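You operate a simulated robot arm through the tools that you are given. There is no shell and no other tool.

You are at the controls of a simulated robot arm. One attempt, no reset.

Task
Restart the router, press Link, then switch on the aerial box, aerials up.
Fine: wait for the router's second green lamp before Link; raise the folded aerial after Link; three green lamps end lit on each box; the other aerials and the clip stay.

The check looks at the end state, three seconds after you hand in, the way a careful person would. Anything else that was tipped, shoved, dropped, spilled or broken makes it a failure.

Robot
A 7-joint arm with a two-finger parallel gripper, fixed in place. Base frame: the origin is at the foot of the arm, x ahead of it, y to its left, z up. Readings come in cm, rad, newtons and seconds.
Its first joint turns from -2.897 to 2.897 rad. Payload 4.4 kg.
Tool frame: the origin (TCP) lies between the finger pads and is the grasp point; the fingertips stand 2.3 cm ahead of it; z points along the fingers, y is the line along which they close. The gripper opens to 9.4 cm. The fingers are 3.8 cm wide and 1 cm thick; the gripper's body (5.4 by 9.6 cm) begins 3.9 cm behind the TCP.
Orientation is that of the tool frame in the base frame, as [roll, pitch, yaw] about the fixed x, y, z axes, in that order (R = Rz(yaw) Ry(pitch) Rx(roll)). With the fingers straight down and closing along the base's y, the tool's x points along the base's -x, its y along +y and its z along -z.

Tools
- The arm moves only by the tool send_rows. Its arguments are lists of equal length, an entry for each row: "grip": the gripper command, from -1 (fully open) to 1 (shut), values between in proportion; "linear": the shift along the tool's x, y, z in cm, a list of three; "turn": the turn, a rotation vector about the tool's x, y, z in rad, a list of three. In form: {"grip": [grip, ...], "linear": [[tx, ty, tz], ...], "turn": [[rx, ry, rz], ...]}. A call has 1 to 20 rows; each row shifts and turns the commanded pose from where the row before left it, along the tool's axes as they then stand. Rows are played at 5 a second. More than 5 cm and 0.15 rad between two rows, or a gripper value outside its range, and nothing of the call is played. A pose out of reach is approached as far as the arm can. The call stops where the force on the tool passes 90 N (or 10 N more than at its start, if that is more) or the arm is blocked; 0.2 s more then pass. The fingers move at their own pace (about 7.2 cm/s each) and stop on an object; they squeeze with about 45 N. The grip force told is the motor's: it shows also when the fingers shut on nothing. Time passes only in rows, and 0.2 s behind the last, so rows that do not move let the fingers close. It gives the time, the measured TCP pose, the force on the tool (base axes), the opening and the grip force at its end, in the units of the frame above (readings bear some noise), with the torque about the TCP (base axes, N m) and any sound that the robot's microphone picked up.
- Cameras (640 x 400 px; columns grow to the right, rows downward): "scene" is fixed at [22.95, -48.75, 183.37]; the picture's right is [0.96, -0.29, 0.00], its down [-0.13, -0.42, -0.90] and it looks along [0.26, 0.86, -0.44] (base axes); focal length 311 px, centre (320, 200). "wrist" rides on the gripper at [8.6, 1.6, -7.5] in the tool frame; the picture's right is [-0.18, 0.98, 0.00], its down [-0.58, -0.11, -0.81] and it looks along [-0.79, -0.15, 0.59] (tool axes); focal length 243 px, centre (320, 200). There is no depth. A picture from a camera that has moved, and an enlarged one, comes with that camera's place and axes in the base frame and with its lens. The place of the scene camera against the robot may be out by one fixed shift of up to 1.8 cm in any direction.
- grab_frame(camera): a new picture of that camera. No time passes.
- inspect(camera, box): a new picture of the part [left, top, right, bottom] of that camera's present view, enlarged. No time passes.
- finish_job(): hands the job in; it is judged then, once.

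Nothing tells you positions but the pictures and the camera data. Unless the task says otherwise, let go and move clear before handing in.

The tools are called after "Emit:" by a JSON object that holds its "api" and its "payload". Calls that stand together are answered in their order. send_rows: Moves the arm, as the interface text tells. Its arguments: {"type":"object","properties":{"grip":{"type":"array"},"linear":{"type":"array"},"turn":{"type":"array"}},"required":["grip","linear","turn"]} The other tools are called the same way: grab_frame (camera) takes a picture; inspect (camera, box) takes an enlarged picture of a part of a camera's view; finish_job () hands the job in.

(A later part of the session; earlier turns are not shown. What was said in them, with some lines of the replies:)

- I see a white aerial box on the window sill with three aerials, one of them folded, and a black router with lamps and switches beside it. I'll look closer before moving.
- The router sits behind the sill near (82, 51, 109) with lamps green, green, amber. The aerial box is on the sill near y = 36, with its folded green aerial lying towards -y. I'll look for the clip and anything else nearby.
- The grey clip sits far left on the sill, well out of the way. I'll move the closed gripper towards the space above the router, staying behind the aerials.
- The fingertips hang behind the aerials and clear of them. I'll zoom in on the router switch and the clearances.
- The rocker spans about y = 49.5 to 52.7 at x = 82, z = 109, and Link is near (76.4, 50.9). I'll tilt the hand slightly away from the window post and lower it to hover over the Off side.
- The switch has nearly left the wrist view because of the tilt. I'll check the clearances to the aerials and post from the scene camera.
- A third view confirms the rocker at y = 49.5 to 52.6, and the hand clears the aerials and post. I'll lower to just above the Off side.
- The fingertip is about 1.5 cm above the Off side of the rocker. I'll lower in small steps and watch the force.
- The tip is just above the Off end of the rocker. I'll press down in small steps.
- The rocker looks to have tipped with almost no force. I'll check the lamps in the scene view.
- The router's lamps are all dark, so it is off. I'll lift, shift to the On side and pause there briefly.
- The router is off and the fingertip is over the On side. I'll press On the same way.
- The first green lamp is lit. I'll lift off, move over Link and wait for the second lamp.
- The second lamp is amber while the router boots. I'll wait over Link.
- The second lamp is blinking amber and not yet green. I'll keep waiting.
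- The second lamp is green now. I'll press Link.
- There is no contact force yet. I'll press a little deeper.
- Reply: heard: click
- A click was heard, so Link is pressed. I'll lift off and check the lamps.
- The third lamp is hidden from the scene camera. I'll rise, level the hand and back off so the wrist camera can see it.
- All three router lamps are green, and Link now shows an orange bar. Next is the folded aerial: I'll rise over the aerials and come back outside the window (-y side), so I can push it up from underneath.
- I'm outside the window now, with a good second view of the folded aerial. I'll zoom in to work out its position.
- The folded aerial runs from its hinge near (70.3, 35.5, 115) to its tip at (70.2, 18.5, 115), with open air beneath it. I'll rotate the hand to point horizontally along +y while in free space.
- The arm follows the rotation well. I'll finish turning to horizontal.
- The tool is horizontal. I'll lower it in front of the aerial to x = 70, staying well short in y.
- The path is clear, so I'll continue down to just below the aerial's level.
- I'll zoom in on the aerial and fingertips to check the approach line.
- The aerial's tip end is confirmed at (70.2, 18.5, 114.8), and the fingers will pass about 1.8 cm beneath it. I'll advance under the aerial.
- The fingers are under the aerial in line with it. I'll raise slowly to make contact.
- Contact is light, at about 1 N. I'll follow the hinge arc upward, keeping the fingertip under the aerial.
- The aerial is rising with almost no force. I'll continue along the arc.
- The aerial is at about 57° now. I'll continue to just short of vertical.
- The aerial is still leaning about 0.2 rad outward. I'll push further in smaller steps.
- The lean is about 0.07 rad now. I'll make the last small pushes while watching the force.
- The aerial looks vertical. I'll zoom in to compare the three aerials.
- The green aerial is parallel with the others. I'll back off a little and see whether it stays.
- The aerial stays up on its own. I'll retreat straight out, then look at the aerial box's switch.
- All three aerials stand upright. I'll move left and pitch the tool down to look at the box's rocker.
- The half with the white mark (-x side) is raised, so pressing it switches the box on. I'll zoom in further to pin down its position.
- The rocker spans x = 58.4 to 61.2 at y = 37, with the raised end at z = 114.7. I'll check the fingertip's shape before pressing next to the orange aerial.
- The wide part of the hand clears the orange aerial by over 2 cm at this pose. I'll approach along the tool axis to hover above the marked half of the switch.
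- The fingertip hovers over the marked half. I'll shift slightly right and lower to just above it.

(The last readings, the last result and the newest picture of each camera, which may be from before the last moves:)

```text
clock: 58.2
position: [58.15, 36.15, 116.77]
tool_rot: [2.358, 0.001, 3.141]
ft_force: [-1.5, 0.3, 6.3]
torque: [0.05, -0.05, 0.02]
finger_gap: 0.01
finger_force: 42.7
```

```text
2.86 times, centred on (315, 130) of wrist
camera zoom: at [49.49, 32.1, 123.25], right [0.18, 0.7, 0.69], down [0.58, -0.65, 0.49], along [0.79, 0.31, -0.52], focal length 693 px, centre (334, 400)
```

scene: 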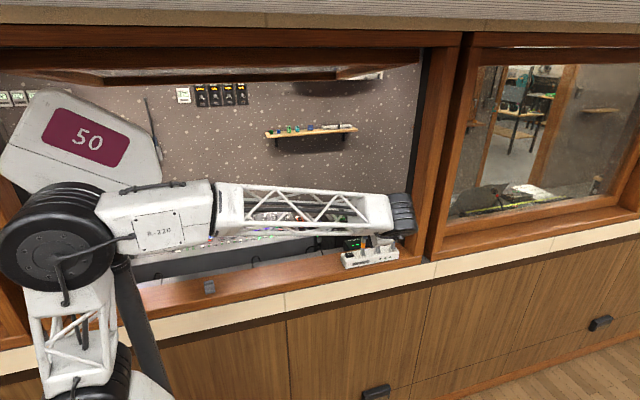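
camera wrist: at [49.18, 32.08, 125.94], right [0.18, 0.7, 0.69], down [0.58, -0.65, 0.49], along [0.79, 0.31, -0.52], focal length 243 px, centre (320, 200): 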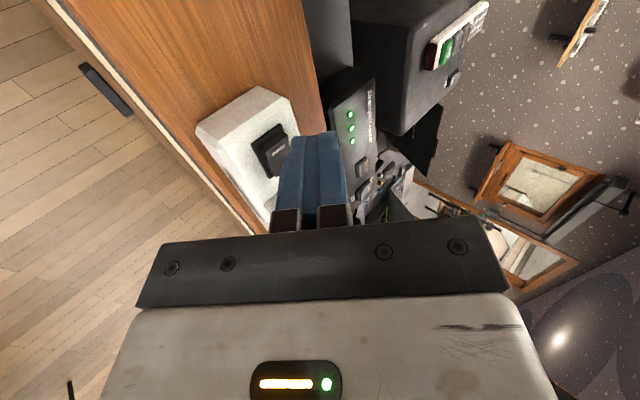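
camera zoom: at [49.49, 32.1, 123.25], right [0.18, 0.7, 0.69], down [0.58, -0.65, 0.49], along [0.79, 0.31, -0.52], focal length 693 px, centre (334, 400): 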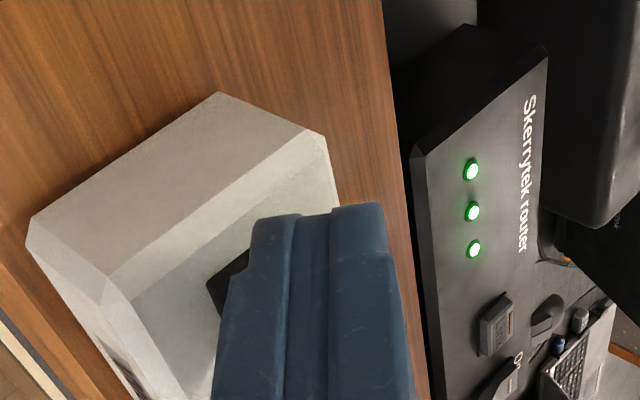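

The box's three lamps are lit green, and the router still shows three green. I'll lift straight off and retreat the way I came.

Emit:
{"api": "send_rows", "payload": {"grip": [1, 1, 1, 1, 1, 1, 1, 1, 1, 1, 1, 1], "linear": [[0, 0.352, -0.355], [0, 0.704, -0.71], [0, 0.704, -0.71], [0, 0, -2.4], [0, 0, -2.4], [0, 0, -2.4], [0, 0, -2.4], [0, 0, -2.4], [0, 0, -2.4], [0, 0, -2.4], [0, 0, -2.4], [0, 0, 0]], "turn": [[0, 0, 0], [0, 0, 0], [0, 0, 0], [0, 0, 0], [0, 0, 0], [0, 0, 0], [0, 0, 0], [0, 0, 0], [0, 0, 0], [0, 0, 0], [0, 0, 0], [0, 0, 0]]}}

Emit:
{"api": "grab_frame", "payload": {"camera": "scene"}}

Emit:
{"api": "grab_frame", "payload": {"camera": "wrist"}}

Emit:
{"api": "inspect", "payload": {"camera": "scene", "box": [320, 180, 430, 290]}}

```text
clock: 60.8
position: [58.27, 22.55, 132.79]
tool_rot: [2.357, -0.002, 3.14]
ft_force: [1.2, -0.4, -0.1]
torque: [-0.01, -0.01, -0.04]
finger_gap: 0.01
finger_force: 43.1
```

```text
taken
```

scene: 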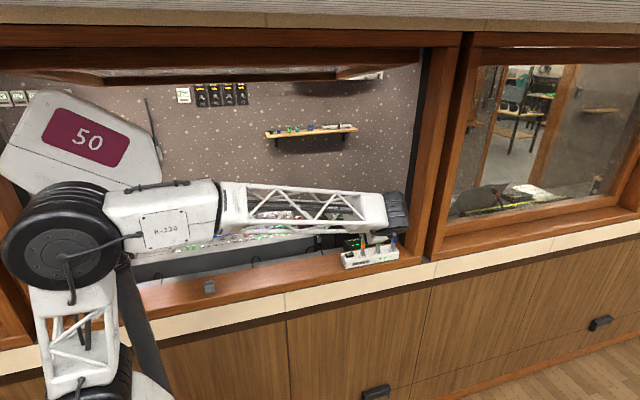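

```text
taken
camera wrist: at [49.46, 18.56, 139.42], right [0.18, 0.7, 0.69], down [0.58, -0.65, 0.49], along [0.79, 0.31, -0.52], focal length 243 px, centre (320, 200)
```

wrist: 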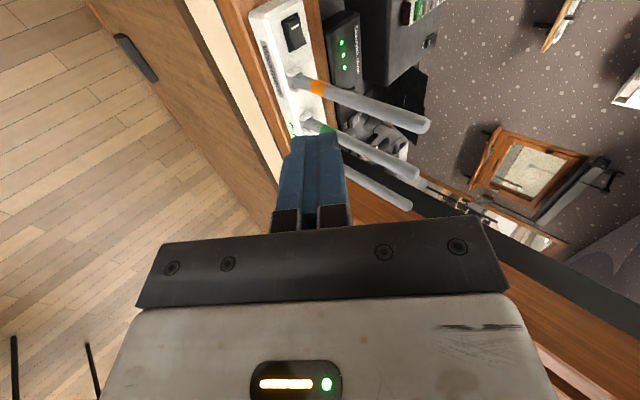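

```text
3.64 times, centred on (375, 235) of scene
camera zoom: at [22.95, -48.75, 183.37], right [0.96, -0.29, 0.0], down [-0.13, -0.42, -0.9], along [0.26, 0.86, -0.44], focal length 1131 px, centre (120, 73)
```

zoom: 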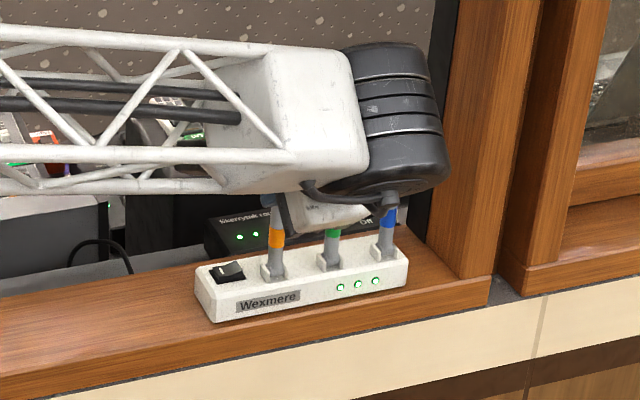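

The box is where it started, with its lamps lit. I'll move farther clear and check everything once more after a few seconds.

Emit:
{"api": "send_rows", "payload": {"grip": [1, 1, 1, 1, 1, 1, 1, 1, 1, 1, 1, 1, 1, 1, 1, 1, 1, 1, 1, 1], "linear": [[1.6, -0.29, -2.54], [1.6, -0.29, -2.54], [1.6, -0.29, -2.54], [1.6, -0.29, -2.54], [1.6, -0.29, -2.54], [0, 0, 0], [0, 0, 0], [0, 0, 0], [0, 0, 0], [0, 0, 0], [0, 0, 0], [0, 0, 0], [0, 0, 0], [0, 0, 0], [0, 0, 0], [0, 0, 0], [0, 0, 0], [0, 0, 0], [0, 0, 0], [0, 0, 0]], "turn": [[0, 0, 0], [0, 0, 0], [0, 0, 0], [0, 0, 0], [0, 0, 0], [0, 0, 0], [0, 0, 0], [0, 0, 0], [0, 0, 0], [0, 0, 0], [0, 0, 0], [0, 0, 0], [0, 0, 0], [0, 0, 0], [0, 0, 0], [0, 0, 0], [0, 0, 0], [0, 0, 0], [0, 0, 0], [0, 0, 0]]}}

Emit:
{"api": "grab_frame", "payload": {"camera": "scene"}}

Emit:
{"api": "inspect", "payload": {"camera": "wrist", "box": [220, 0, 460, 150]}}

Emit:
{"api": "inspect", "payload": {"camera": "scene", "box": [320, 180, 430, 290]}}

```text
clock: 65.0
position: [50.24, 12.62, 140.9]
tool_rot: [2.358, 0.0, 3.141]
ft_force: [-0.3, 0.2, -0.2]
torque: [-0.01, 0.02, 0.0]
finger_gap: 0.0
finger_force: 42.5
```

```text
taken
```

scene: 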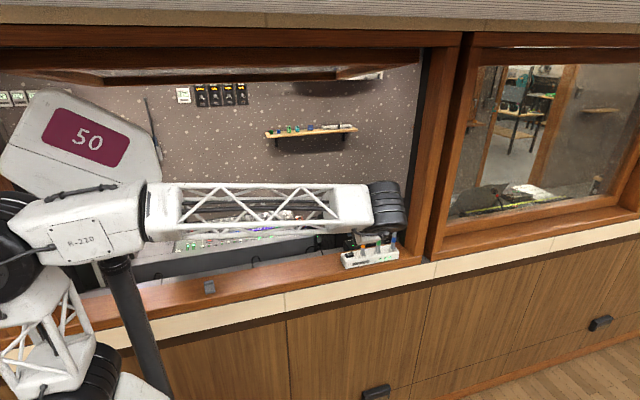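

```text
2.67 times, centred on (340, 75) of wrist
camera zoom: at [41.49, 8.57, 147.26], right [0.18, 0.7, 0.69], down [0.58, -0.65, 0.49], along [0.79, 0.31, -0.52], focal length 647 px, centre (267, 533)
```

zoom: 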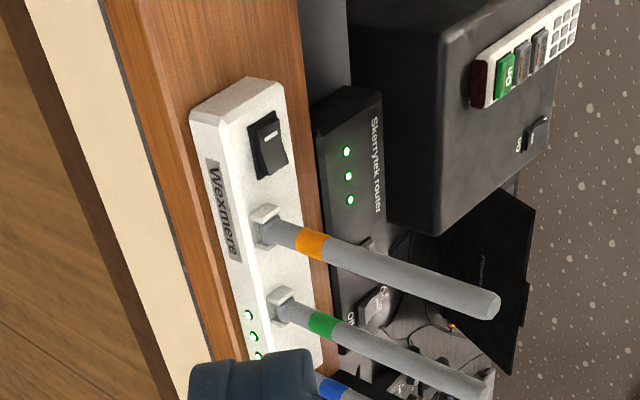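

```text
3.64 times, centred on (375, 235) of scene
camera zoom: at [22.95, -48.75, 183.37], right [0.96, -0.29, 0.0], down [-0.13, -0.42, -0.9], along [0.26, 0.86, -0.44], focal length 1131 px, centre (120, 73)
```

zoom: 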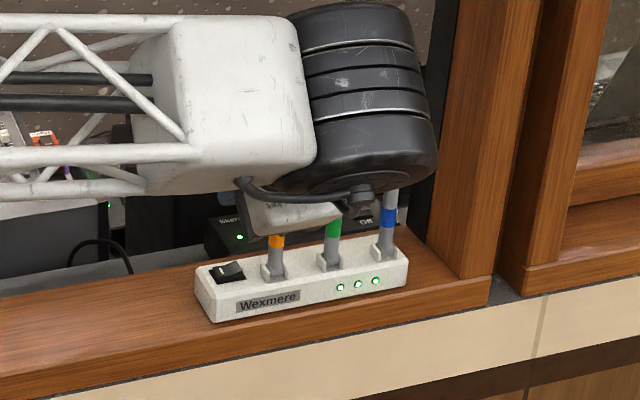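

Both boxes show three green lamps, all three aerials stand upright, the clip is untouched and the arm is clear. I'm handing in.

Emit:
{"api": "finish_job", "payload": {}}

```text
The job is handed in.
```

The router is restarted and linked, and the aerial box is on. Three green lamps were lit on each box at my last check before handing in.

- **Router:** I switched it off, then on. I waited until the second lamp turned green before pressing Link, which clicked, and the third lamp then went green.
- **Link button:** its small bar changed from green to orange when pressed. I left it that way.
- **Folded aerial:** I raised it after Link, pushing it up from below until it stood parallel with the other two. It stayed up when I backed off.
- **Aerial box:** I switched it on once all the aerials were up. The box did not shift on the sill.

The other two aerials and the clip were not touched, and the arm was clear when I handed in.
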